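You operate a simulated robot arm through the tools that you are given. There is no shell and no other tool.

You are at the controls of a simulated robot arm. One attempt, no reset.

JOB
Gauge the propeller's pitch and slip the sleeve with that number over its hub.
Fine: leave it on the gauge, lever up, gauge off.

It is judged by the outcome, as a careful person would: the job done as asked, and still so three seconds after it is handed in. It fails if anything else is knocked over, pushed out of place, dropped, spilled or broken.

ROBOT AND FRAMES
A 6-joint arm with a two-finger gripper, fixed in place. Base frame: the origin is at the foot of the arm, x ahead of it, y to its left, z up. Lengths are in m, angles in rad, forces in N, time in s.
With the tool pointing down near the work surface it reaches from about 0.32 to 0.66 m from the base axis. Its first joint turns from -2.897 to 2.897 rad. Payload 3.18 kg.
The TCP is the grasp point between the finger pads, 0.03 m short of the fingertips. In the tool frame z runs along the fingers and y along their closing line. The gripper opens to 0.144 m. The gripper's body begins 0.103 m behind the TCP.
Orientation is that of the tool frame in the base frame, as a unit quaternion [w, x, y, z]. With the fingers straight down and closing along the base's y, the tool's x points along the base's -x, its y along +y and its z along -z.

CONTROLS
- The arm moves only by the tool step_arm. Its argument "moves" is a list of rows, each a list of 6 numbers: the shift along the tool's x, y, z in cm, then the turn, a rotation vector about the tool's x, y, z in rad. In form: [[tx, ty, tz, ax, ay, az], ...]. A call has 1 to 20 rows; each row shifts and turns the commanded pose from where the row before left it, along the tool's axes as they then stand. "jaw" is the finger opening in cm, from 0 to 14.4, set as the call begins (left out, the last holds). Rows are played at 5 a second. More than 0.05 m and 0.15 rad between two rows, or a gripper value outside its range, and nothing of the call is played. A pose out of reach is approached as far as the arm can. The call stops where the force on the tool passes 40 N (or 10 N more than at its start, if that is more) or the arm is blocked; 0.2 s more then pass. Each finger halts on what it meets, pressing with about 27 N; the grip force reading is that of the motor and also rises with nothing between the fingers. The clock runs only during rows and for 0.2 s after the last one: add rows that do not move to give the fingers time. It gives the time, the measured TCP pose, the force on the tool (base axes), the opening and the grip force at its end, in the units of the frame above (readings bear some noise), with the torque about the TCP (base axes, N m) and any sound that the robot's microphone picked up.
- Cameras (640 x 400 px; columns grow to the right, rows downward): "scene" is fixed at [0.05, 0.4996, 1.4825]; the picture's right is [0.45, -0.89, 0.00], its down [-0.86, -0.43, -0.28] and it looks along [0.25, 0.13, -0.96] (base axes); focal length 214 px, centre (320, 200). "wrist" rides on the gripper at [0.076, 0.016, -0.143] in the tool frame; the picture's right is [-0.21, 0.98, 0.00], its down [-0.84, -0.18, -0.51] and it looks along [-0.50, -0.11, 0.86] (tool axes); focal length 218 px, centre (320, 200). There is no depth. A picture from a camera that has moved, and an enlarged one, comes with that camera's place and axes in the base frame and with its lens.
- capture(camera): a new picture of that camera. No time passes.
- inspect(camera, box): a new picture of the part [left, top, right, bottom] of that camera's present view, enlarged. No time passes.
- hand_in(): hands the job in; it is judged then, once.

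Places have to be worked out from the pictures, the camera data and where the tool is seen. Open the gripper and draw the arm clear of the work before you hand the job in, unless the task says otherwise.

The tools are called after ">>>" as name(argument=value, ...) on one line, values as JSON. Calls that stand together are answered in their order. step_arm: Moves the arm, as the interface text tells. Its arguments: {"type":"object","properties":{"moves":{"type":"array"},"jaw":{"type":"number"}},"required":["moves"]} The other tools are called the same way: capture (camera) takes a picture; inspect (camera, box) takes an enlarged picture of a part of a camera's view; hand_in () hands the job in.

At the start:

```text
clock: 0.0
tcp_pos: [0.2335, 0.2723, 1.0142]
tcp_rot: [0.0, 0.0, 1.0, -0.001]
force: [-0.1, 0.9, 0.6]
moment: [0.02, 0.01, -0.01]
gripper_width: 0.144
grip_force: 0.1
```

scene: 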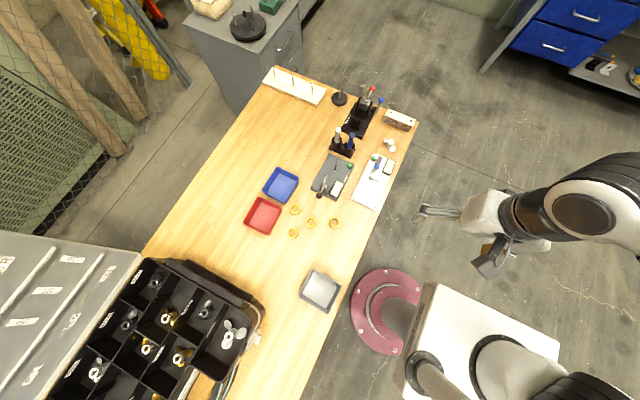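
wrist: 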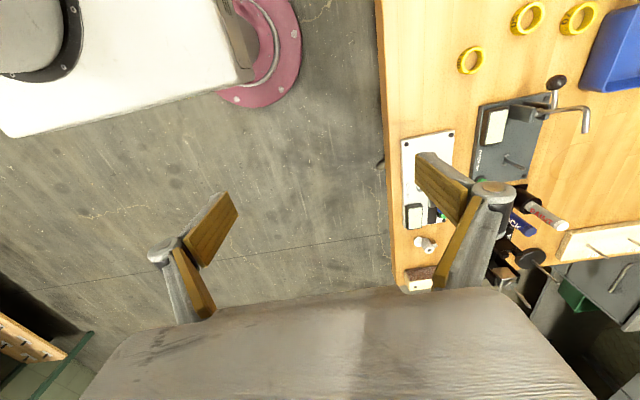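

I'll start by enlarging parts of the scene to identify the gauge, the propeller, and the sleeves.

>>> inspect(camera="scene", box=[230, 60, 430, 185])

>>> inspect(camera="scene", box=[220, 140, 420, 265])

>>> inspect(camera="wrist", box=[380, 0, 640, 163])

>>> inspect(camera="wrist", box=[380, 100, 640, 300])

```text
3.20 times, centred on (330, 122) of scene
camera zoom: at [0.05, 0.4996, 1.4825], right [0.45, -0.89, 0.0], down [-0.86, -0.43, -0.28], along [0.25, 0.13, -0.96], focal length 686 px, centre (288, 448)
```

zoom: 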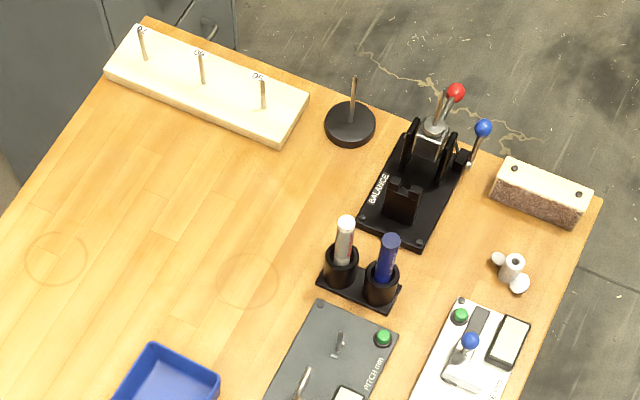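

```text
3.20 times, centred on (320, 202) of scene
camera zoom: at [0.05, 0.4996, 1.4825], right [0.45, -0.89, 0.0], down [-0.86, -0.43, -0.28], along [0.25, 0.13, -0.96], focal length 686 px, centre (320, 192)
```

zoom: 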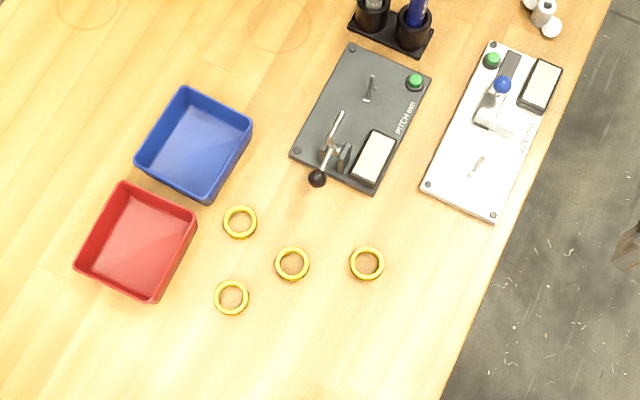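

```text
2.45 times, centred on (510, 82) of wrist
camera zoom: at [0.155, 0.2883, 1.158], right [0.21, 0.98, 0.0], down [0.84, -0.18, 0.51], along [0.5, -0.11, -0.86], focal length 536 px, centre (-146, 491)
```

zoom: 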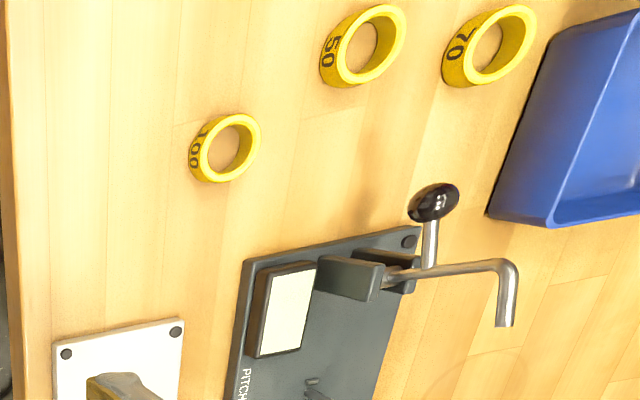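

```text
2.00 times, centred on (510, 200) of wrist
camera zoom: at [0.155, 0.2883, 1.158], right [0.21, 0.98, 0.0], down [0.84, -0.18, 0.51], along [0.5, -0.11, -0.86], focal length 436 px, centre (-60, 200)
```

zoom: 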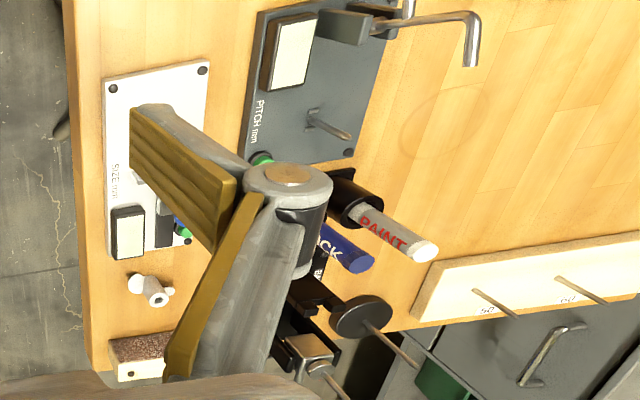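

The pitch gauge is the dark plate with a lever, display, green button and peg. Four numbered yellow sleeves lie nearby. I'll look at the organiser and the silver object near the table edge before moving.

>>> inspect(camera="scene", box=[360, 100, 424, 140])

>>> inspect(camera="scene", box=[60, 250, 300, 400])

>>> inspect(camera="scene", box=[360, 130, 408, 160])

>>> inspect(camera="scene", box=[300, 140, 412, 210])

>>> inspect(camera="wrist", box=[390, 180, 470, 300])

```text
10.00 times, centred on (392, 120) of scene
camera zoom: at [0.05, 0.4996, 1.4825], right [0.45, -0.89, 0.0], down [-0.86, -0.43, -0.28], along [0.25, 0.13, -0.96], focal length 2145 px, centre (-400, 1000)
```

zoom: 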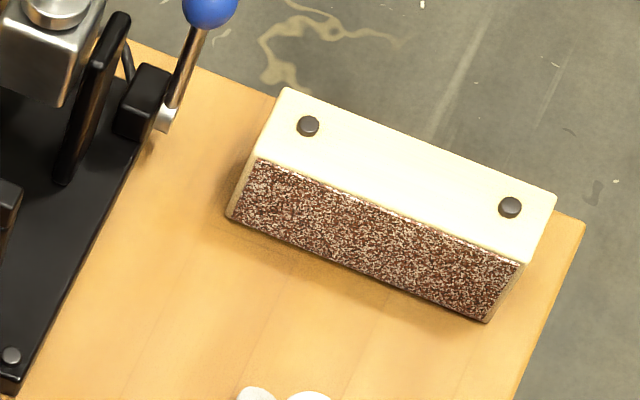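

```text
2.67 times, centred on (180, 325) of scene
camera zoom: at [0.05, 0.4996, 1.4825], right [0.45, -0.89, 0.0], down [-0.86, -0.43, -0.28], along [0.25, 0.13, -0.96], focal length 572 px, centre (693, -133)
```

zoom: 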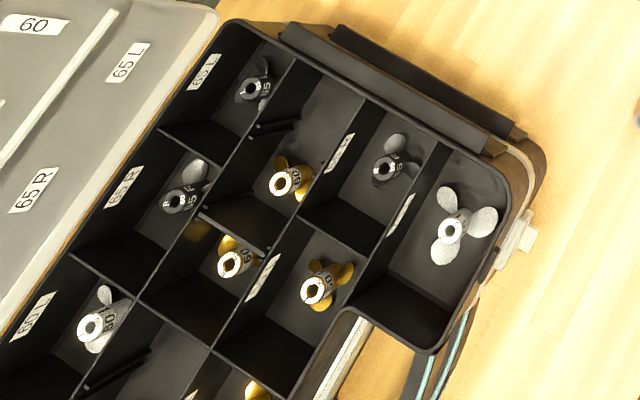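

```text
13.33 times, centred on (384, 145) of scene
camera zoom: at [0.05, 0.4996, 1.4825], right [0.45, -0.89, 0.0], down [-0.86, -0.43, -0.28], along [0.25, 0.13, -0.96], focal length 2860 px, centre (-533, 933)
```

zoom: 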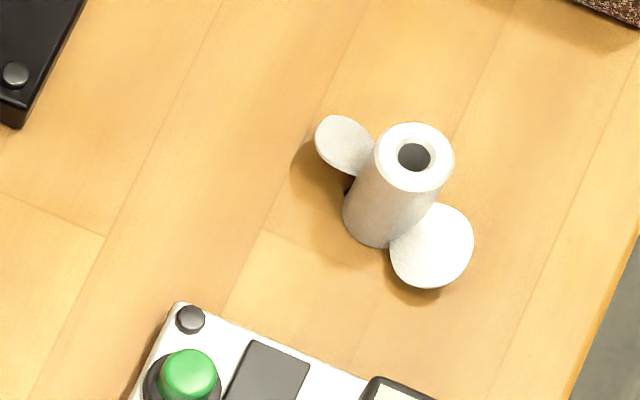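

```text
5.71 times, centred on (356, 175) of scene
camera zoom: at [0.05, 0.4996, 1.4825], right [0.45, -0.89, 0.0], down [-0.86, -0.43, -0.28], along [0.25, 0.13, -0.96], focal length 1226 px, centre (114, 343)
```

zoom: 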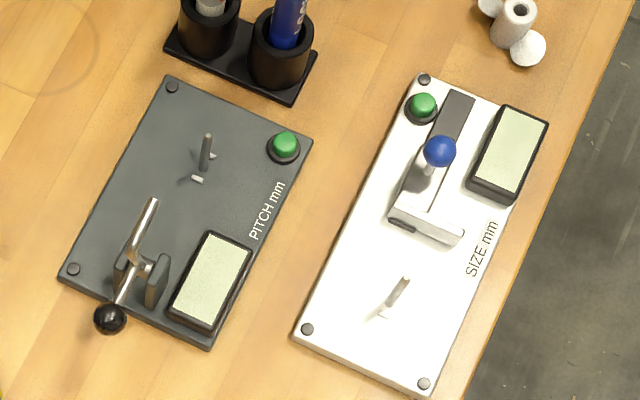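

```text
3.33 times, centred on (430, 240) of wrist
camera zoom: at [0.155, 0.2883, 1.158], right [0.21, 0.98, 0.0], down [0.84, -0.18, 0.51], along [0.5, -0.11, -0.86], focal length 728 px, centre (-47, 67)
```

zoom: 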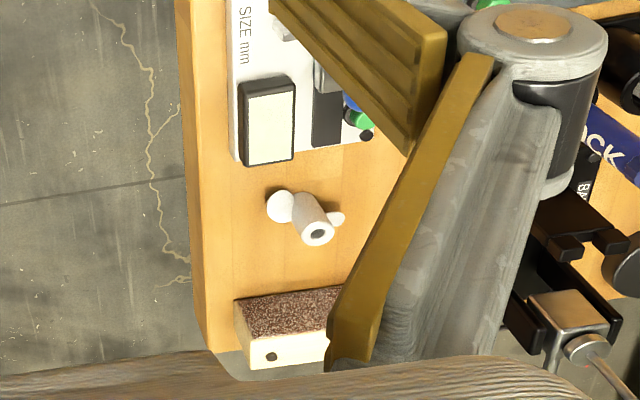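

The loose silver propeller stands on the table's far side at about (0.56, 0.46), and the gauge peg is near (0.37, 0.60). The table top is at z≈0.74. I'll move the arm over the table at a safe height for close wrist views.

>>> step_arm(moves=[[1.5, 4, -1, 0, 0, 0], [1.5, 4, -1, 0, 0, 0], [1.5, 4, -1, 0, 0, 0], [1.5, 4, -1, 0, 0, 0], [1.5, 4, 0, 0, 0, 0], [1.5, 4, 0, 0, 0, 0]])

>>> capture(camera="wrist")

>>> capture(camera="scene")

```text
clock: 1.4
tcp_pos: [0.1327, 0.4865, 0.9728]
tcp_rot: [0.002, 0.0, 1.0, 0.003]
force: [0.3, -0.1, 0.2]
moment: [0.03, 0.01, -0.02]
gripper_width: 0.1439
grip_force: 0.1
out of reach, approached as far as the arm can: row 1, 2, 3, 4, 5, 6
```

```text
taken
camera wrist: at [0.0554, 0.4991, 1.1171], right [0.21, 0.98, 0.01], down [0.84, -0.18, 0.51], along [0.5, -0.1, -0.86], focal length 218 px, centre (320, 200)
```

wrist: 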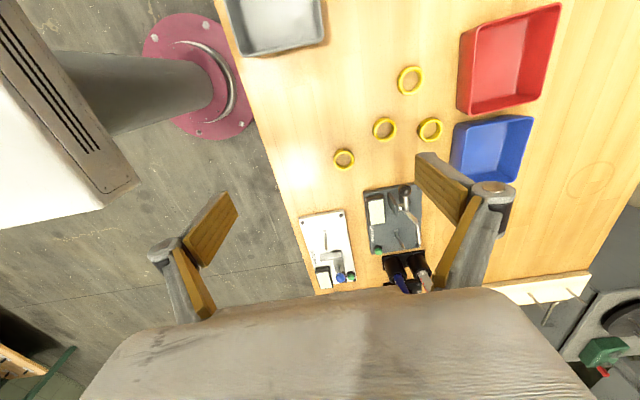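

```text
taken
```

scene: 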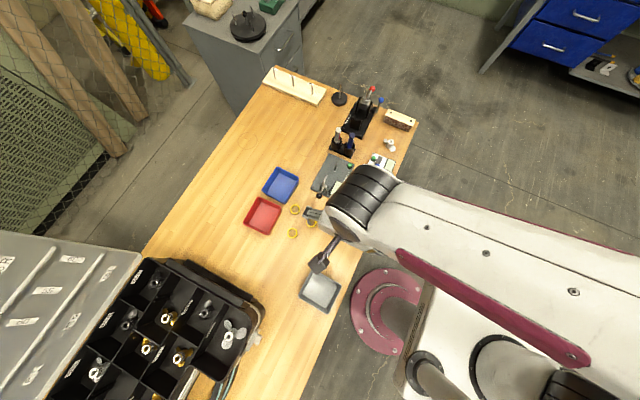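

The pose was out of reach because it was too high. I'll send a small downward step to see whether the command restarts from the measured pose, and look closely at the sleeves and gauge from here.

>>> step_arm(moves=[[0, 0, 2, 0, 0, 0], [0, 0, 2, 0, 0, 0]])

>>> inspect(camera="wrist", box=[290, 50, 470, 162])

>>> inspect(camera="wrist", box=[285, 170, 445, 300])

```text
clock: 2.0
tcp_pos: [0.1335, 0.4852, 0.9333]
tcp_rot: [0.0, 0.0, 1.0, 0.001]
force: [0.2, -0.2, -0.1]
moment: [0.0, 0.01, -0.01]
gripper_width: 0.144
grip_force: 0.2
```

```text
3.56 times, centred on (380, 106) of wrist
camera zoom: at [0.0558, 0.5002, 1.0771], right [0.21, 0.98, 0.0], down [0.84, -0.18, 0.51], along [0.5, -0.11, -0.86], focal length 776 px, centre (107, 534)
```

zoom: 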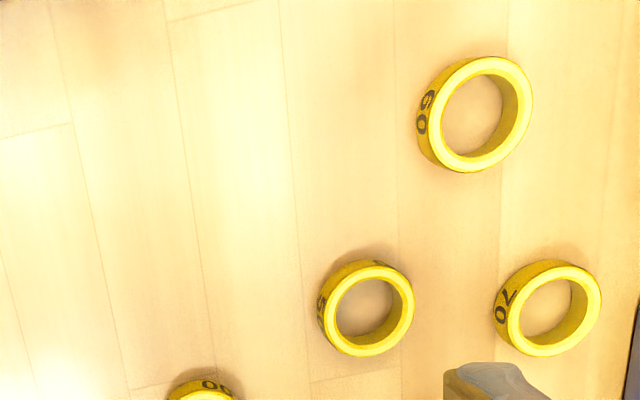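

```text
3.08 times, centred on (365, 235) of wrist
camera zoom: at [0.0558, 0.5002, 1.0771], right [0.21, 0.98, 0.0], down [0.84, -0.18, 0.51], along [0.5, -0.11, -0.86], focal length 672 px, centre (182, 92)
```

zoom: 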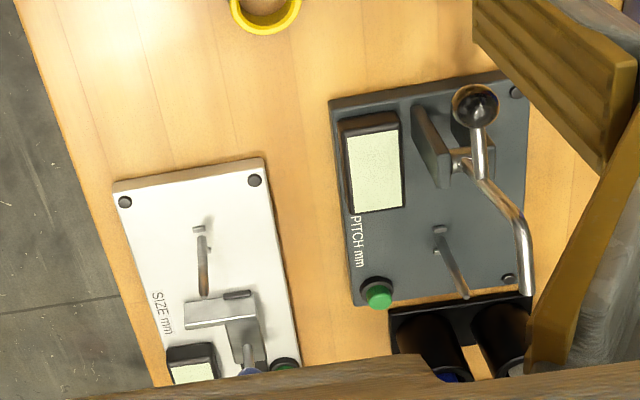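

The four sleeves read 60, 50, 70 and 100. The plate spans x 0.262–0.421 and y 0.544–0.649, with the lever pivot at the near end. Next I'll yaw the tool to face outward and get a side view of the gauge and propeller.

>>> step_arm(moves=[[-2, -1, 0, 0, 0, -0.145], [-2, -1, 0, 0, 0, -0.145], [-2, -1, 0, 0, 0, -0.145], [-2, -1, 0, 0, 0, -0.145], [-1, -1, 0, 0, 0, -0.145], [0, -1, 0, 0, 0, -0.145], [0, 0, 0, 0, 0, -0.142]])

>>> capture(camera="wrist")

```text
clock: 3.6
tcp_pos: [0.2392, 0.4532, 0.9341]
tcp_rot: [0.001, -0.486, 0.874, 0.0]
force: [0.1, 0.3, 0.1]
moment: [0.0, -0.02, 0.01]
gripper_width: 0.144
grip_force: 0.0
```

```text
taken
camera wrist: at [0.1842, 0.3958, 1.077], right [-0.72, 0.69, 0.0], down [0.6, 0.62, 0.51], along [0.35, 0.37, -0.86], focal length 218 px, centre (320, 200)
```

wrist: 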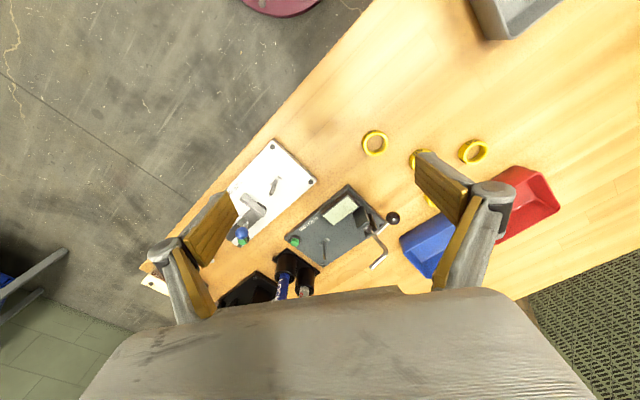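

The yaw worked. Now I'll tilt the tool outward by about 30° and look at the gauge from the side.

>>> step_arm(moves=[[0, 0, 0, 0, -0.13, 0], [0, 0, 0, 0, -0.13, 0], [0, 0, 0, 0, -0.13, 0], [0, 0, 0, 0, -0.13, 0]])

>>> capture(camera="wrist")

>>> inspect(camera="wrist", box=[240, 100, 440, 225])

```text
clock: 4.6
tcp_pos: [0.2418, 0.4526, 0.9336]
tcp_rot: [0.217, -0.469, 0.848, 0.117]
force: [-0.3, 0.0, 0.5]
moment: [0.01, -0.01, 0.04]
gripper_width: 0.144
grip_force: 0.0
```

```text
taken
camera wrist: at [0.1539, 0.3462, 1.0231], right [-0.73, 0.68, 0.09], down [0.41, 0.33, 0.85], along [0.54, 0.66, -0.52], focal length 218 px, centre (320, 200)
```

wrist: 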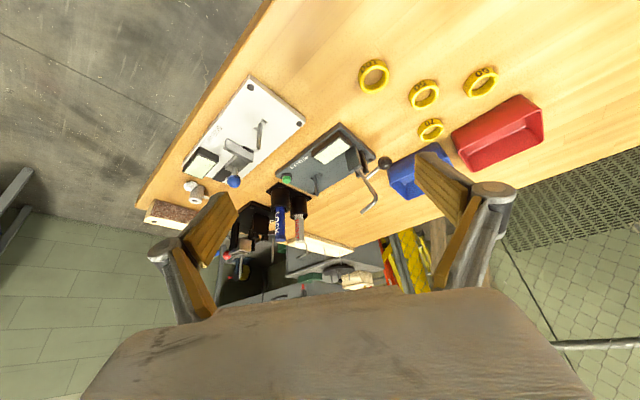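

```text
3.20 times, centred on (340, 162) of wrist
camera zoom: at [0.1539, 0.3462, 1.0231], right [-0.73, 0.68, 0.09], down [0.41, 0.33, 0.85], along [0.54, 0.66, -0.52], focal length 698 px, centre (256, 320)
```

zoom: 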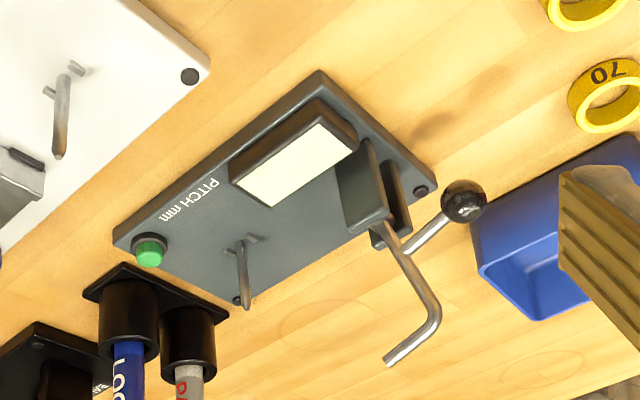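

The lever's feeler rod is raised now, with its hook pointing toward +x and the ball knob behind, and the peg has a cross pin at its base. Next I'll swing the camera toward the propeller for a close look.

>>> step_arm(moves=[[0, -4.1, 0, 0, 0, 0], [0, -4.1, 0, 0, 0, 0], [0, -4.1, 0, 0, 0, 0], [0, -4.1, 0, 0, 0, 0], [0, -4.1, 0, 0, 0, 0], [0, 0, 0, 0.0538, 0, 0.094], [0, 0, 0, 0.0538, 0, 0.094], [0, 0, 0, 0.0538, 0, 0.094]])

>>> capture(camera="wrist")

```text
clock: 6.4
tcp_pos: [0.4123, 0.3458, 0.9326]
tcp_rot: [0.241, -0.346, 0.903, 0.087]
force: [-0.1, -0.2, -0.6]
moment: [0.06, 0.05, -0.04]
gripper_width: 0.1439
grip_force: 0.1
```

```text
taken
camera wrist: at [0.2975, 0.2654, 1.0196], right [-0.52, 0.85, 0.09], down [0.47, 0.19, 0.86], along [0.71, 0.49, -0.5], focal length 218 px, centre (320, 200)
```

wrist: 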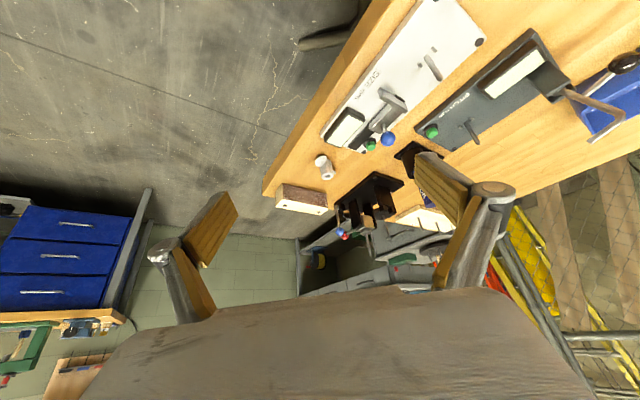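

>>> inspect(camera="wrist", box=[290, 140, 370, 190])

>>> inspect(camera="wrist", box=[310, 0, 640, 210])

```text
8.00 times, centred on (330, 165) of wrist
camera zoom: at [0.2975, 0.2654, 1.0196], right [-0.52, 0.85, 0.09], down [0.47, 0.19, 0.86], along [0.71, 0.49, -0.5], focal length 1746 px, centre (240, 480)
```

zoom: 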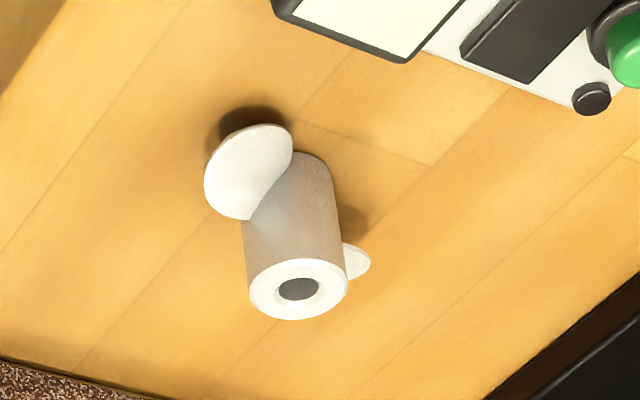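

```text
1.90 times, centred on (475, 105) of wrist
camera zoom: at [0.2975, 0.2654, 1.0196], right [-0.52, 0.85, 0.09], down [0.47, 0.19, 0.86], along [0.71, 0.49, -0.5], focal length 416 px, centre (25, 381)
```

zoom: 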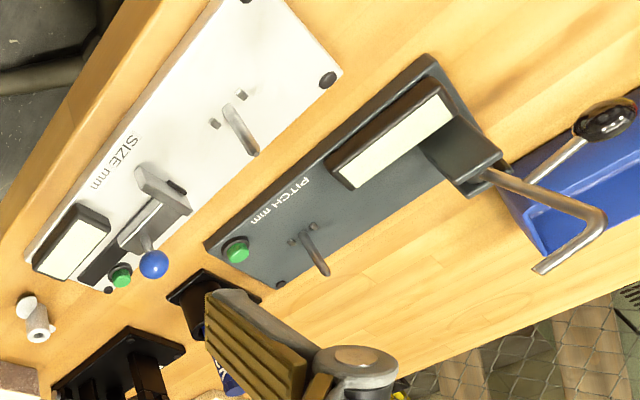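

>>> inspect(camera="wrist", box=[450, 105, 498, 150])

>>> inspect(camera="scene", box=[322, 155, 354, 175])

>>> inspect(camera="wrist", box=[420, 40, 468, 85])

>>> inspect(camera="wrist", box=[530, 40, 640, 145])

```text
8.89 times, centred on (474, 128) of wrist
camera zoom: at [0.2975, 0.2654, 1.0196], right [-0.52, 0.85, 0.09], down [0.47, 0.19, 0.86], along [0.71, 0.49, -0.5], focal length 1940 px, centre (-1049, 844)
```

zoom: 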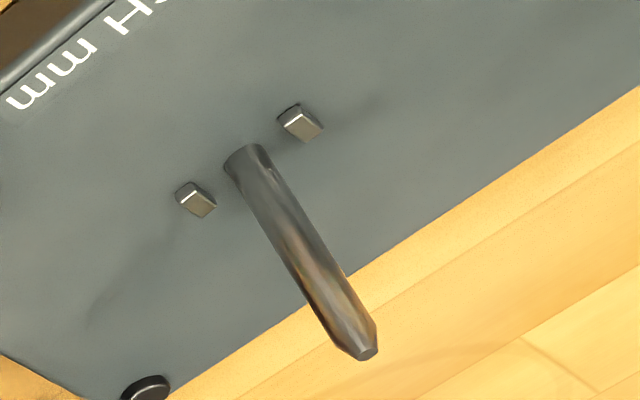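

```text
16.00 times, centred on (338, 165) of scene
camera zoom: at [0.05, 0.4996, 1.4825], right [0.45, -0.89, 0.0], down [-0.86, -0.43, -0.28], along [0.25, 0.13, -0.96], focal length 3432 px, centre (32, 760)
```

zoom: 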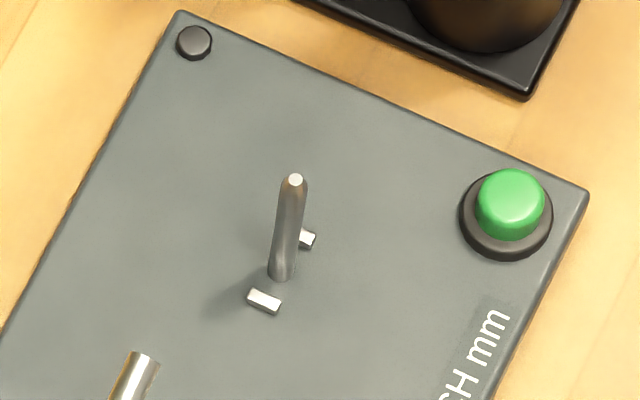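

```text
8.89 times, centred on (444, 62) of wrist
camera zoom: at [0.2975, 0.2654, 1.0196], right [-0.52, 0.85, 0.09], down [0.47, 0.19, 0.86], along [0.71, 0.49, -0.5], focal length 1940 px, centre (-782, 1422)
```

zoom: 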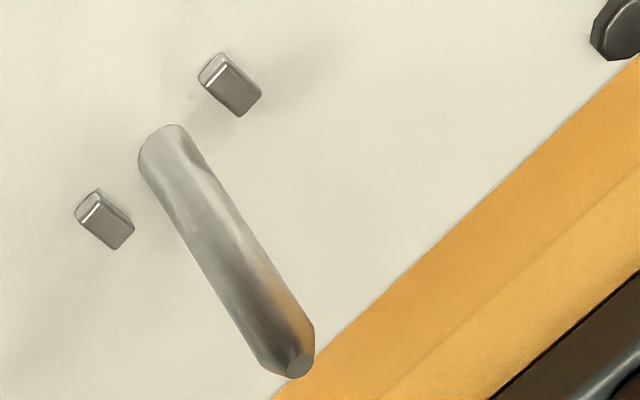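

```text
3.81 times, centred on (585, 92) of wrist
camera zoom: at [0.2975, 0.2654, 1.0196], right [-0.52, 0.85, 0.09], down [0.47, 0.19, 0.86], along [0.71, 0.49, -0.5], focal length 832 px, centre (-690, 610)
```

zoom: 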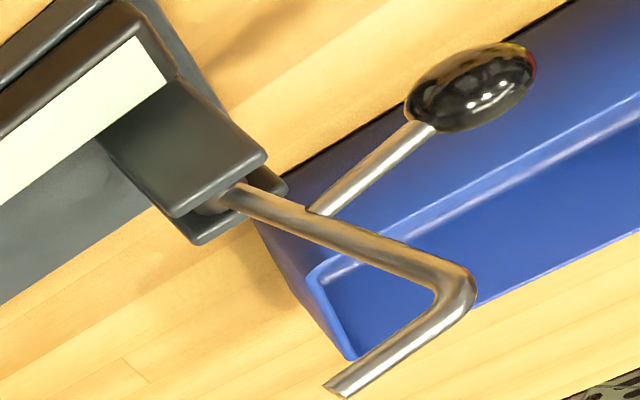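

>>> inspect(camera="scene", box=[381, 136, 397, 154])

>>> inspect(camera="wrist", box=[308, 148, 342, 186])

>>> inspect(camera="scene", box=[220, 318, 250, 352])

```text
16.00 times, centred on (389, 145) of scene
camera zoom: at [0.05, 0.4996, 1.4825], right [0.45, -0.89, 0.0], down [-0.86, -0.43, -0.28], along [0.25, 0.13, -0.96], focal length 3432 px, centre (-784, 1080)
```

zoom: 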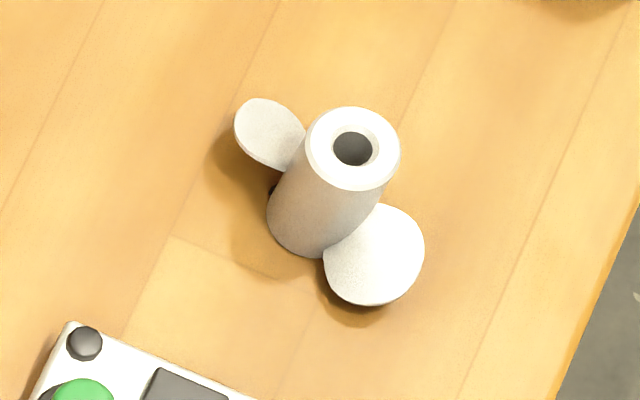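

```text
10.53 times, centred on (325, 167) of wrist
camera zoom: at [0.2975, 0.2654, 1.0196], right [-0.52, 0.85, 0.09], down [0.47, 0.19, 0.86], along [0.71, 0.49, -0.5], focal length 2298 px, centre (267, 547)
```

zoom: 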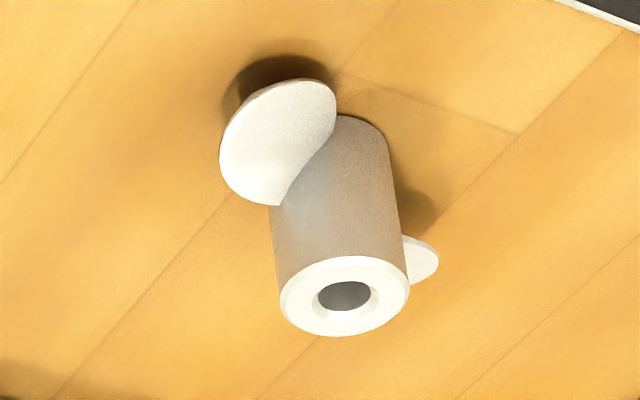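

```text
11.76 times, centred on (235, 335) of scene
camera zoom: at [0.05, 0.4996, 1.4825], right [0.45, -0.89, 0.0], down [-0.86, -0.43, -0.28], along [0.25, 0.13, -0.96], focal length 2523 px, centre (1320, -1388)
```

zoom: 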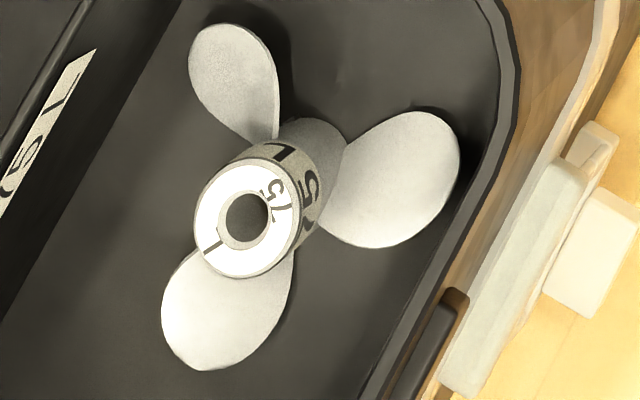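

The propeller is two-bladed with a plain hub, and the peg has two dogs along x that presumably fit slots in the hub bottom. I'll check how the gripper and camera look from outside, to know what clearance I have.

>>> capture(camera="scene")

>>> inspect(camera="scene", box=[340, 120, 500, 260])

```text
taken
```

scene: 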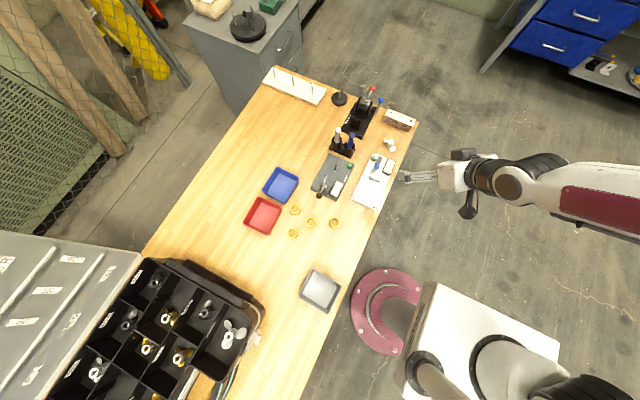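

```text
2.86 times, centred on (420, 190) of scene
camera zoom: at [0.05, 0.4996, 1.4825], right [0.45, -0.89, 0.0], down [-0.86, -0.43, -0.28], along [0.25, 0.13, -0.96], focal length 613 px, centre (34, 229)
```

zoom: 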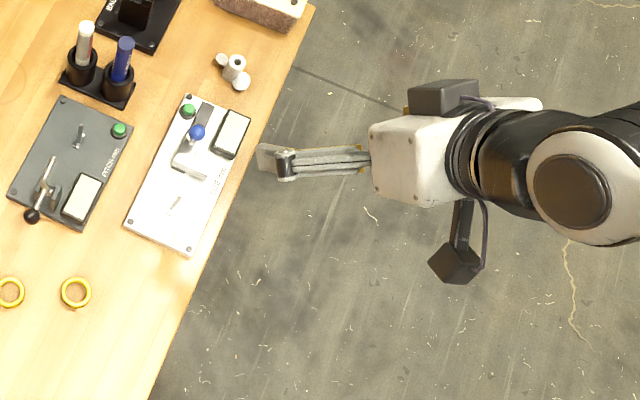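

The camera bracket sticks out below the tilted tool. So I want to hold the hub with the fingers above the blades, coming from the −x side at the propeller and from the −y side at the gauge. I'll turn the tool to that heading and tilt a little more, still in free space.

>>> step_arm(moves=[[0, 0, 0, 0.0703, 0, 0.1233], [0, 0, 0, 0.0703, 0, 0.1233], [0, 0, 0, 0.0703, 0, 0.1233], [0, 0, 0, 0.0703, 0, 0.1233], [0, 0, 0, 0.0703, 0, 0.1233], [0, 0, 0, 0.0703, 0, 0.1233], [0, 0, 0, 0, -0.0925, 0]])

>>> capture(camera="wrist")

```text
clock: 8.0
tcp_pos: [0.4118, 0.3453, 0.9336]
tcp_rot: [0.3, 0.079, 0.95, -0.024]
force: [0.2, 0.7, 0.0]
moment: [0.01, 0.0, -0.04]
gripper_width: 0.1443
grip_force: 0.0
```

```text
taken
camera wrist: at [0.2717, 0.3834, 1.0069], right [0.33, 0.94, 0.12], down [0.36, -0.24, 0.9], along [0.87, -0.25, -0.42], focal length 218 px, centre (320, 200)
```

wrist: 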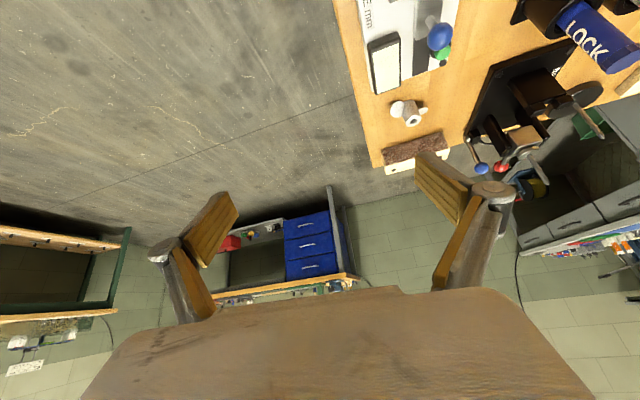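

The tool now has azimuth −9° and tilt 35°. I'll narrow the jaw to 6 cm and move to hover above the propeller.

>>> step_arm(moves=[[-1.39, 3.37, 2.6, 0, 0, 0], [-1.39, 3.37, 2.6, 0, 0, 0], [-1.39, 3.37, 2.6, 0, 0, 0], [-1.39, 3.37, 2.6, 0, 0, 0]], jaw=6)

>>> capture(camera="wrist")

>>> inspect(camera="scene", box=[340, 100, 440, 180])

```text
clock: 9.0
tcp_pos: [0.5378, 0.4624, 0.8809]
tcp_rot: [0.3, 0.078, 0.95, -0.023]
force: [-0.2, 0.0, 0.8]
moment: [-0.04, 0.03, -0.02]
gripper_width: 0.0597
grip_force: 0.1
```

```text
taken
camera wrist: at [0.3972, 0.4999, 0.9542], right [0.33, 0.94, 0.12], down [0.36, -0.24, 0.9], along [0.87, -0.25, -0.42], focal length 218 px, centre (320, 200)
```

wrist: 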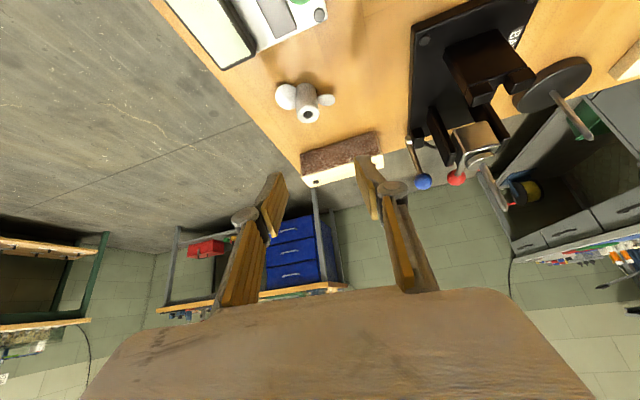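

```text
5.00 times, centred on (390, 140) of scene
camera zoom: at [0.05, 0.4996, 1.4825], right [0.45, -0.89, 0.0], down [-0.86, -0.43, -0.28], along [0.25, 0.13, -0.96], focal length 1072 px, centre (-30, 500)
```

zoom: 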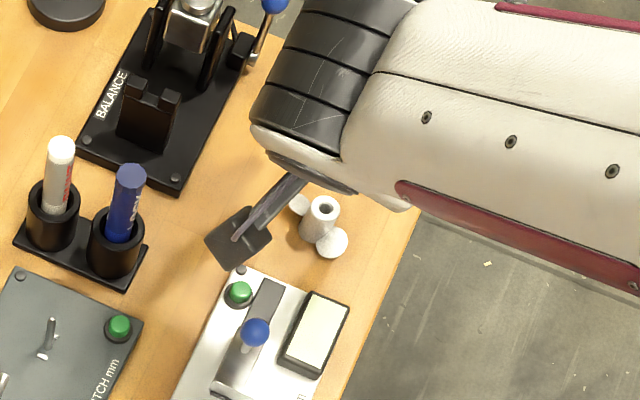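

>>> inspect(camera="wrist", box=[265, 70, 345, 130])

>>> inspect(camera="wrist", box=[230, 70, 420, 250])

>>> inspect(camera="scene", box=[380, 133, 398, 155])

```text
6.67 times, centred on (305, 100) of wrist
camera zoom: at [0.3972, 0.4999, 0.9542], right [0.33, 0.94, 0.12], down [0.36, -0.24, 0.9], along [0.87, -0.25, -0.42], focal length 1455 px, centre (420, 867)
```

zoom: 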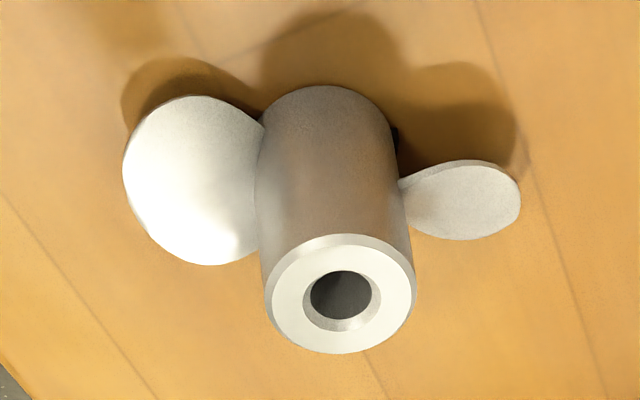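

```text
2.22 times, centred on (325, 160) of wrist
camera zoom: at [0.3972, 0.4999, 0.9542], right [0.33, 0.94, 0.12], down [0.36, -0.24, 0.9], along [0.87, -0.25, -0.42], focal length 485 px, centre (309, 289)
```

zoom: 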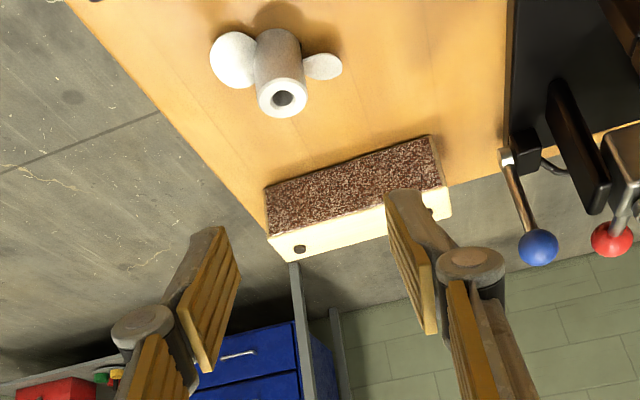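

```text
16.00 times, centred on (389, 144) of scene
camera zoom: at [0.05, 0.4996, 1.4825], right [0.45, -0.89, 0.0], down [-0.86, -0.43, -0.28], along [0.25, 0.13, -0.96], focal length 3432 px, centre (-784, 1096)
```

zoom: 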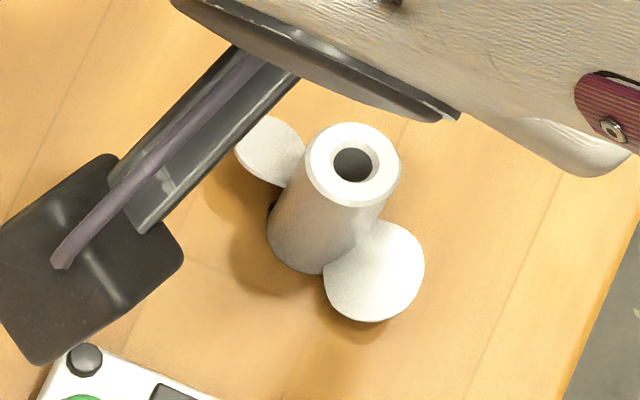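

I can see a slot at the hub's base under the blade root, in line with the blades. The hub is about 22 mm in diameter and 33 mm tall, and its top sits at roughly tool (+0.042, −0.003, +0.085). I'll descend about 45 mm straight down and re-measure.

>>> step_arm(moves=[[0.86, -0.1, 1.23, 0, 0, 0], [0.86, -0.1, 1.23, 0, 0, 0], [0.86, -0.1, 1.23, 0, 0, 0]])

>>> capture(camera="wrist")

>>> inspect(camera="wrist", box=[240, 90, 400, 200])

```text
clock: 9.8
tcp_pos: [0.5374, 0.4572, 0.8354]
tcp_rot: [0.3, 0.079, 0.95, -0.024]
force: [0.3, 0.5, 0.3]
moment: [0.0, 0.03, 0.04]
gripper_width: 0.0601
grip_force: 0.1
```

```text
taken
camera wrist: at [0.3971, 0.496, 0.9086], right [0.33, 0.94, 0.12], down [0.36, -0.24, 0.9], along [0.87, -0.25, -0.42], focal length 218 px, centre (320, 200)
```

wrist: 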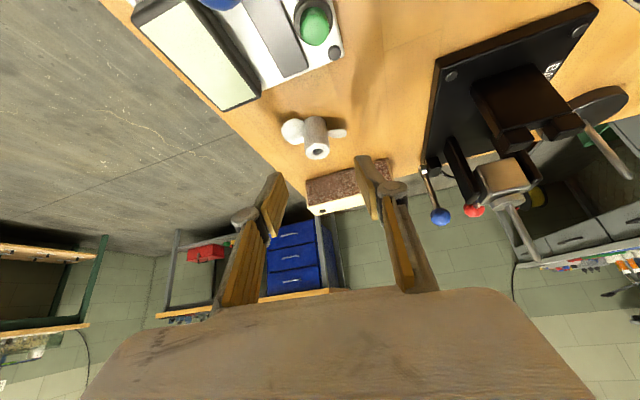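

```text
3.64 times, centred on (320, 145) of wrist
camera zoom: at [0.3971, 0.496, 0.9086], right [0.33, 0.94, 0.12], down [0.36, -0.24, 0.9], along [0.87, -0.25, -0.42], focal length 794 px, centre (320, 400)
```

zoom: 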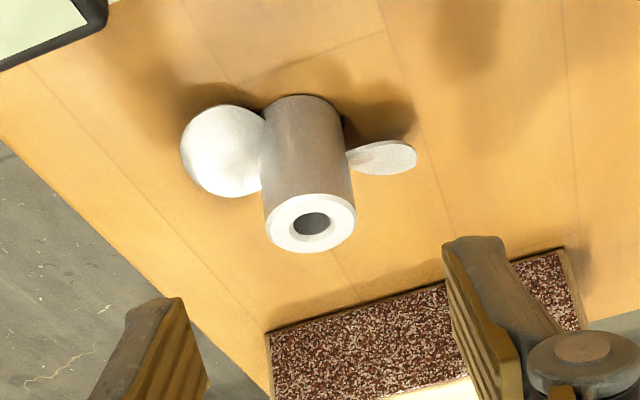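

Two wrist views triangulate the hub top at (0.545, 0.457, 0.793), with a diameter of about 21.8 mm and the blades' upper edge near z=0.776. I'll descend 23.5 mm so the fingertips stay just above the blades.

>>> step_arm(moves=[[0.74, 0.08, 0.91, 0, 0, 0], [0.74, 0.07, 0.92, 0, 0, 0]])

>>> inspect(camera="wrist", box=[240, 110, 400, 220])

>>> inspect(camera="scene", box=[375, 128, 407, 158])

```text
clock: 10.4
tcp_pos: [0.5361, 0.4591, 0.812]
tcp_rot: [0.3, 0.079, 0.95, -0.024]
force: [0.0, -0.1, 0.7]
moment: [0.0, -0.03, 0.02]
gripper_width: 0.0598
grip_force: 0.0
```

```text
3.64 times, centred on (320, 165) of wrist
camera zoom: at [0.3956, 0.4982, 0.8853], right [0.33, 0.94, 0.12], down [0.36, -0.24, 0.9], along [0.87, -0.25, -0.42], focal length 794 px, centre (320, 327)
```

zoom: 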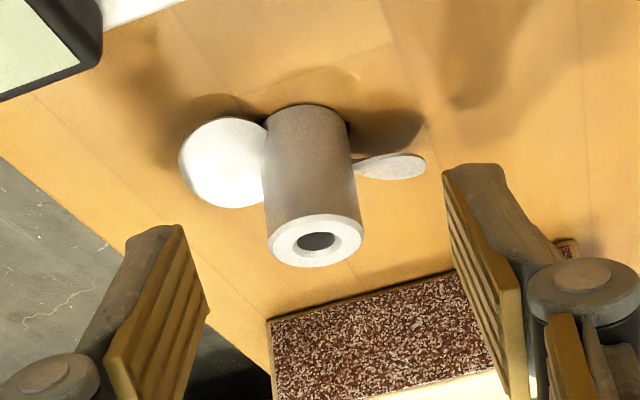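

```text
13.33 times, centred on (391, 143) of scene
camera zoom: at [0.05, 0.4996, 1.4825], right [0.45, -0.89, 0.0], down [-0.86, -0.43, -0.28], along [0.25, 0.13, -0.96], focal length 2860 px, centre (-627, 960)
```

zoom: 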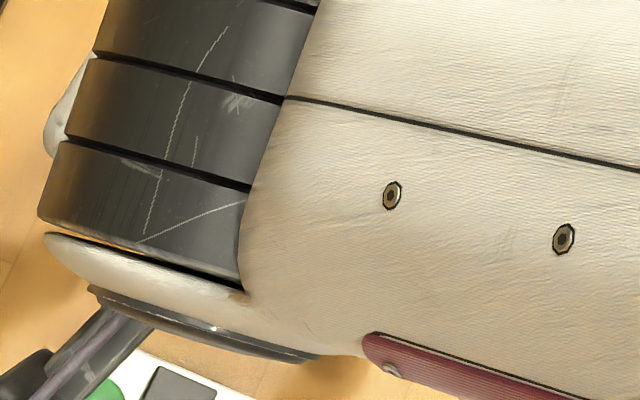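

The hub is centred between the fingers, and the near fingertip corner clears the blades by about 4 mm. Closing on the hub now.

>>> step_arm(moves=[[0, 0, 0, 0, 0, 0], [0, 0, 0, 0, 0, 0], [0, 0, 0, 0, 0, 0], [0, 0, 0, 0, 0, 0]], jaw=1)

>>> inspect(camera="wrist", box=[240, 110, 400, 220])

```text
clock: 11.4
tcp_pos: [0.5361, 0.4608, 0.8124]
tcp_rot: [0.299, 0.079, 0.951, -0.024]
force: [0.8, -0.4, 0.0]
moment: [0.02, 0.01, -0.02]
gripper_width: 0.022
grip_force: 27.3
```

```text
3.64 times, centred on (320, 165) of wrist
camera zoom: at [0.3957, 0.4983, 0.8856], right [0.33, 0.94, 0.12], down [0.36, -0.24, 0.9], along [0.87, -0.25, -0.42], focal length 794 px, centre (320, 327)
```

zoom: 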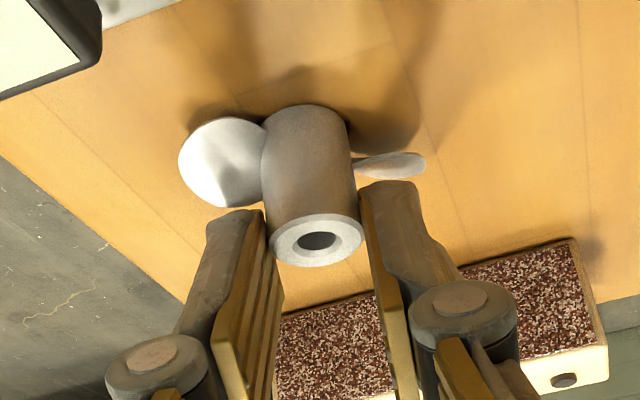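

Gripped: the hub is 22.0 mm wide and the grip force is 27 N. I'll lift it straight up 8 cm and check.

>>> step_arm(moves=[[-0.57, 0, -0.82, 0, 0, 0], [-1.15, 0, -1.63, 0, 0, 0], [-1.15, 0, -1.63, 0, 0, 0], [-1.15, 0, -1.63, 0, 0, 0]])

>>> capture(camera="wrist")

>>> inspect(camera="wrist", box=[260, 110, 380, 200])

```text
clock: 12.4
tcp_pos: [0.537, 0.4596, 0.8817]
tcp_rot: [0.299, 0.079, 0.951, -0.024]
force: [0.2, -0.5, 0.2]
moment: [0.01, 0.0, 0.03]
gripper_width: 0.0218
grip_force: 26.5
```

```text
taken
camera wrist: at [0.3961, 0.498, 0.9554], right [0.33, 0.94, 0.12], down [0.36, -0.24, 0.9], along [0.87, -0.25, -0.42], focal length 218 px, centre (320, 200)
```

wrist: 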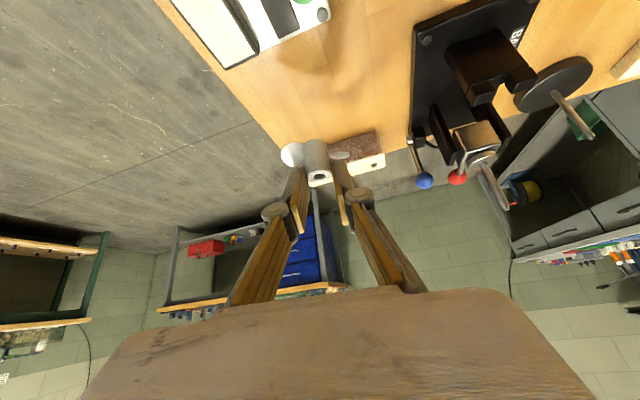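

```text
4.44 times, centred on (320, 155) of wrist
camera zoom: at [0.3961, 0.498, 0.9554], right [0.33, 0.94, 0.12], down [0.36, -0.24, 0.9], along [0.87, -0.25, -0.42], focal length 970 px, centre (320, 400)
```

zoom: 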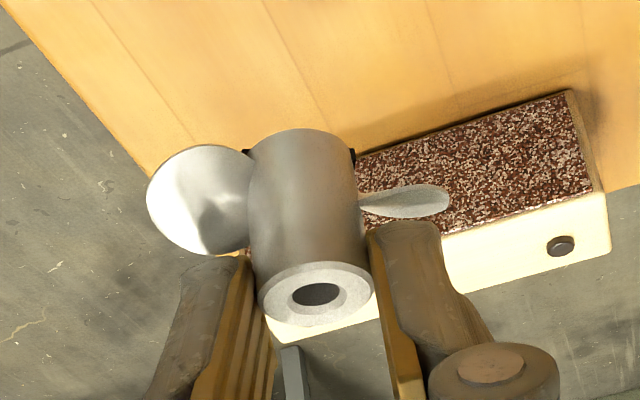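

The propeller came up cleanly, and dark slots show at both sides of the hub bottom. I'll zoom in to determine the slot azimuth relative to the tool.

>>> inspect(camera="wrist", box=[282, 128, 358, 176])

>>> inspect(camera="scene", box=[375, 120, 415, 160])

```text
8.33 times, centred on (320, 152) of wrist
camera zoom: at [0.3961, 0.498, 0.9554], right [0.33, 0.94, 0.12], down [0.36, -0.24, 0.9], along [0.87, -0.25, -0.42], focal length 1819 px, centre (320, 600)
```

zoom: 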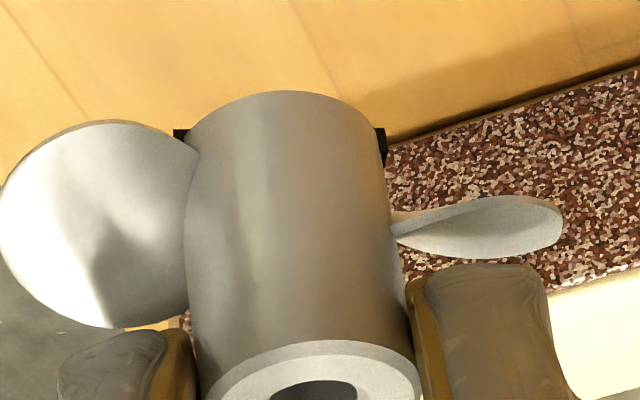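

```text
10.00 times, centred on (395, 140) of scene
camera zoom: at [0.05, 0.4996, 1.4825], right [0.45, -0.89, 0.0], down [-0.86, -0.43, -0.28], along [0.25, 0.13, -0.96], focal length 2145 px, centre (-430, 800)
```

zoom: 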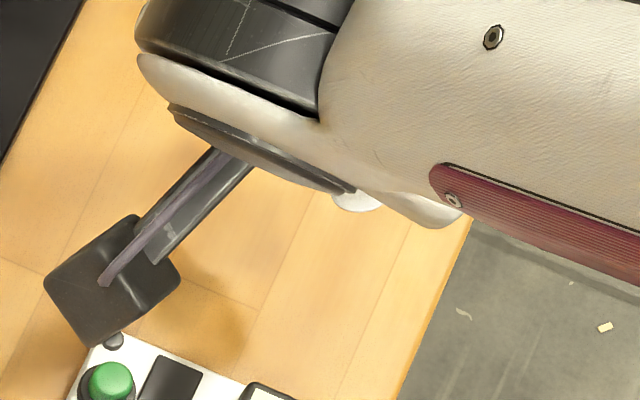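

The hub's dark slot marks line up with the blades, at roughly 62–66° azimuth while the tool is at −9°. I'll retreat to free space, then yaw the tool by +117° about the vertical so the blades end up along x for the gauge.

>>> step_arm(moves=[[2.14, -1.77, -2.68, 0, 0, 0], [2.14, -1.77, -2.68, 0, 0, 0], [2.14, -1.77, -2.68, 0, 0, 0], [2.14, -1.77, -2.68, 0, 0, 0], [2.14, -1.77, -2.68, 0, 0, 0]])

>>> step_arm(moves=[[0, 0, 0, -0.0786, 0, -0.1118], [0, 0, 0, -0.0786, 0, -0.1118], [0, 0, 0, -0.0786, 0, -0.1118], [0, 0, 0, -0.0786, 0, -0.1118], [0, 0, 0, -0.0786, 0, -0.1118], [0, 0, 0, -0.0786, 0, -0.1118], [0, 0, 0, -0.0786, 0, -0.1118], [0, 0, 0, -0.0786, 0, -0.1118]])

>>> capture(camera="scene")

```text
clock: 13.6
tcp_pos: [0.3594, 0.3976, 0.9297]
tcp_rot: [0.3, 0.079, 0.95, -0.024]
force: [-0.3, 0.5, -1.3]
moment: [-0.02, 0.0, -0.02]
gripper_width: 0.0217
grip_force: 27.2
```

```text
clock: 15.4
tcp_pos: [0.3518, 0.4035, 0.9261]
tcp_rot: [0.275, -0.382, 0.874, 0.123]
force: [0.2, -0.3, -0.6]
moment: [0.01, 0.0, 0.02]
gripper_width: 0.0218
grip_force: 26.8
out of reach, approached as far as the arm can: row 8
```

```text
taken
```

scene: 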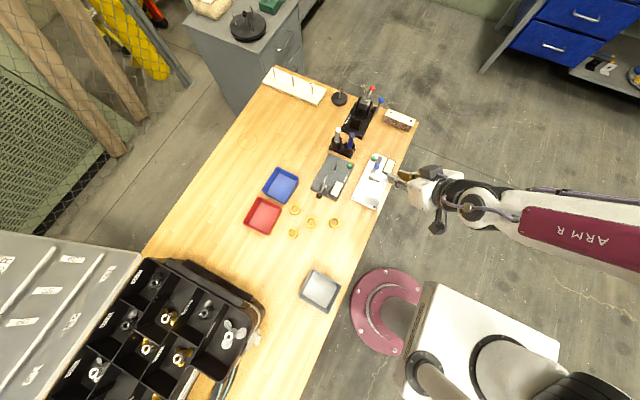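

The rotation stalled at azimuth 48°, possibly near a wrist singularity or limit. I'll extend outward over the SIZE gauge at z≈0.91, clear of everything, and try the yaw again with the arm more stretched.

>>> step_arm(moves=[[-2.33, 1.25, 2.29, 0, 0, 0], [-2.33, 1.25, 2.29, 0, 0, 0], [-2.33, 1.25, 2.29, 0, 0, 0], [0, 0, 0, -0.0575, 0, -0.0818], [0, 0, 0, -0.0575, 0, -0.0818]])

>>> capture(camera="wrist")

```text
clock: 16.6
tcp_pos: [0.3944, 0.4936, 0.9106]
tcp_rot: [0.284, -0.505, 0.81, 0.095]
force: [-0.4, -0.5, -0.2]
moment: [0.0, -0.06, -0.02]
gripper_width: 0.0218
grip_force: 27.0
out of reach, approached as far as the arm can: row 5
```

```text
taken
camera wrist: at [0.3025, 0.3797, 0.9837], right [-0.78, 0.62, -0.01], down [0.25, 0.34, 0.91], along [0.57, 0.71, -0.42], focal length 218 px, centre (320, 200)
```

wrist: 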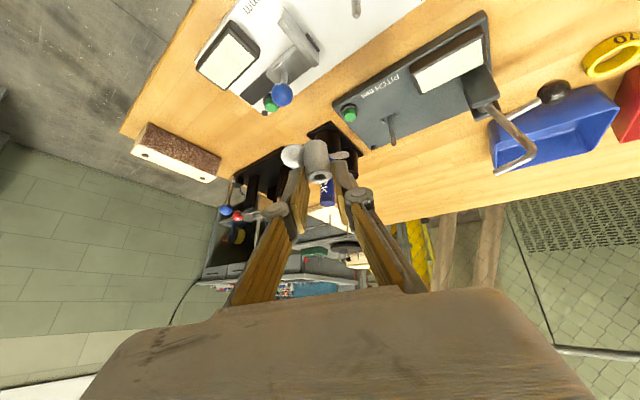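

The tool axis can't swing through the arm's own plane while tilted. I'll pull back, bring the tool upright, yaw with it vertical, then tilt out again on the other side.

>>> step_arm(moves=[[3.79, 0.89, -2.71, 0, 0, 0], [3.79, 0.89, -2.71, 0, 0, 0], [3.79, 0.89, -2.71, 0, 0, 0], [0, 0, 0, -0.0241, 0.1186, 0.0131], [0, 0, 0, -0.0241, 0.1186, 0.0131], [0, 0, 0, -0.0241, 0.1186, 0.0131], [0, 0, 0, -0.0241, 0.1186, 0.0131], [0, 0, 0, -0.0241, 0.1186, 0.0131]])

```text
clock: 18.4
tcp_pos: [0.3185, 0.4242, 0.9101]
tcp_rot: [0.253, -0.426, 0.861, 0.116]
force: [-0.4, 0.0, -0.2]
moment: [0.01, -0.02, -0.02]
gripper_width: 0.0215
grip_force: 26.8
out of reach, approached as far as the arm can: row 1, 2, 4, 5, 6, 7, 8
```

It's still pinned, so it came around on the wrong side of the wrist singularity. I'll back the yaw off toward azimuth 15° at the same tilt, the way it came, before straightening up.

>>> step_arm(moves=[[0, 0, 0, 0.0698, -0.0081, 0.1103], [0, 0, 0, 0.0698, -0.0081, 0.1103], [0, 0, 0, 0.0698, -0.0081, 0.1103], [0, 0, 0, 0.0698, -0.0081, 0.1103], [0, 0, 0, 0.0698, -0.0081, 0.1103]])

```text
clock: 19.6
tcp_pos: [0.3171, 0.4234, 0.9093]
tcp_rot: [0.298, -0.124, 0.946, 0.039]
force: [0.3, -0.4, -0.7]
moment: [-0.01, 0.0, 0.02]
gripper_width: 0.0219
grip_force: 27.1
```

Back on track at azimuth 15°, tilt 35°. Now I'll straighten the tool to vertical while drawing in slightly.

>>> step_arm(moves=[[1, 0, -0.7, 0, 0.1222, 0], [1, 0, -0.7, 0, 0.1222, 0], [0.5, 0, 0, 0, 0.1222, 0], [0.5, 0, 0, 0, 0.1222, 0], [0, 0, 0, 0, 0.1222, 0]])

```text
clock: 20.8
tcp_pos: [0.2841, 0.4159, 0.9087]
tcp_rot: [0.0, -0.132, 0.991, -0.001]
force: [0.9, -0.5, 0.9]
moment: [-0.01, -0.01, 0.0]
gripper_width: 0.0218
grip_force: 26.6
```

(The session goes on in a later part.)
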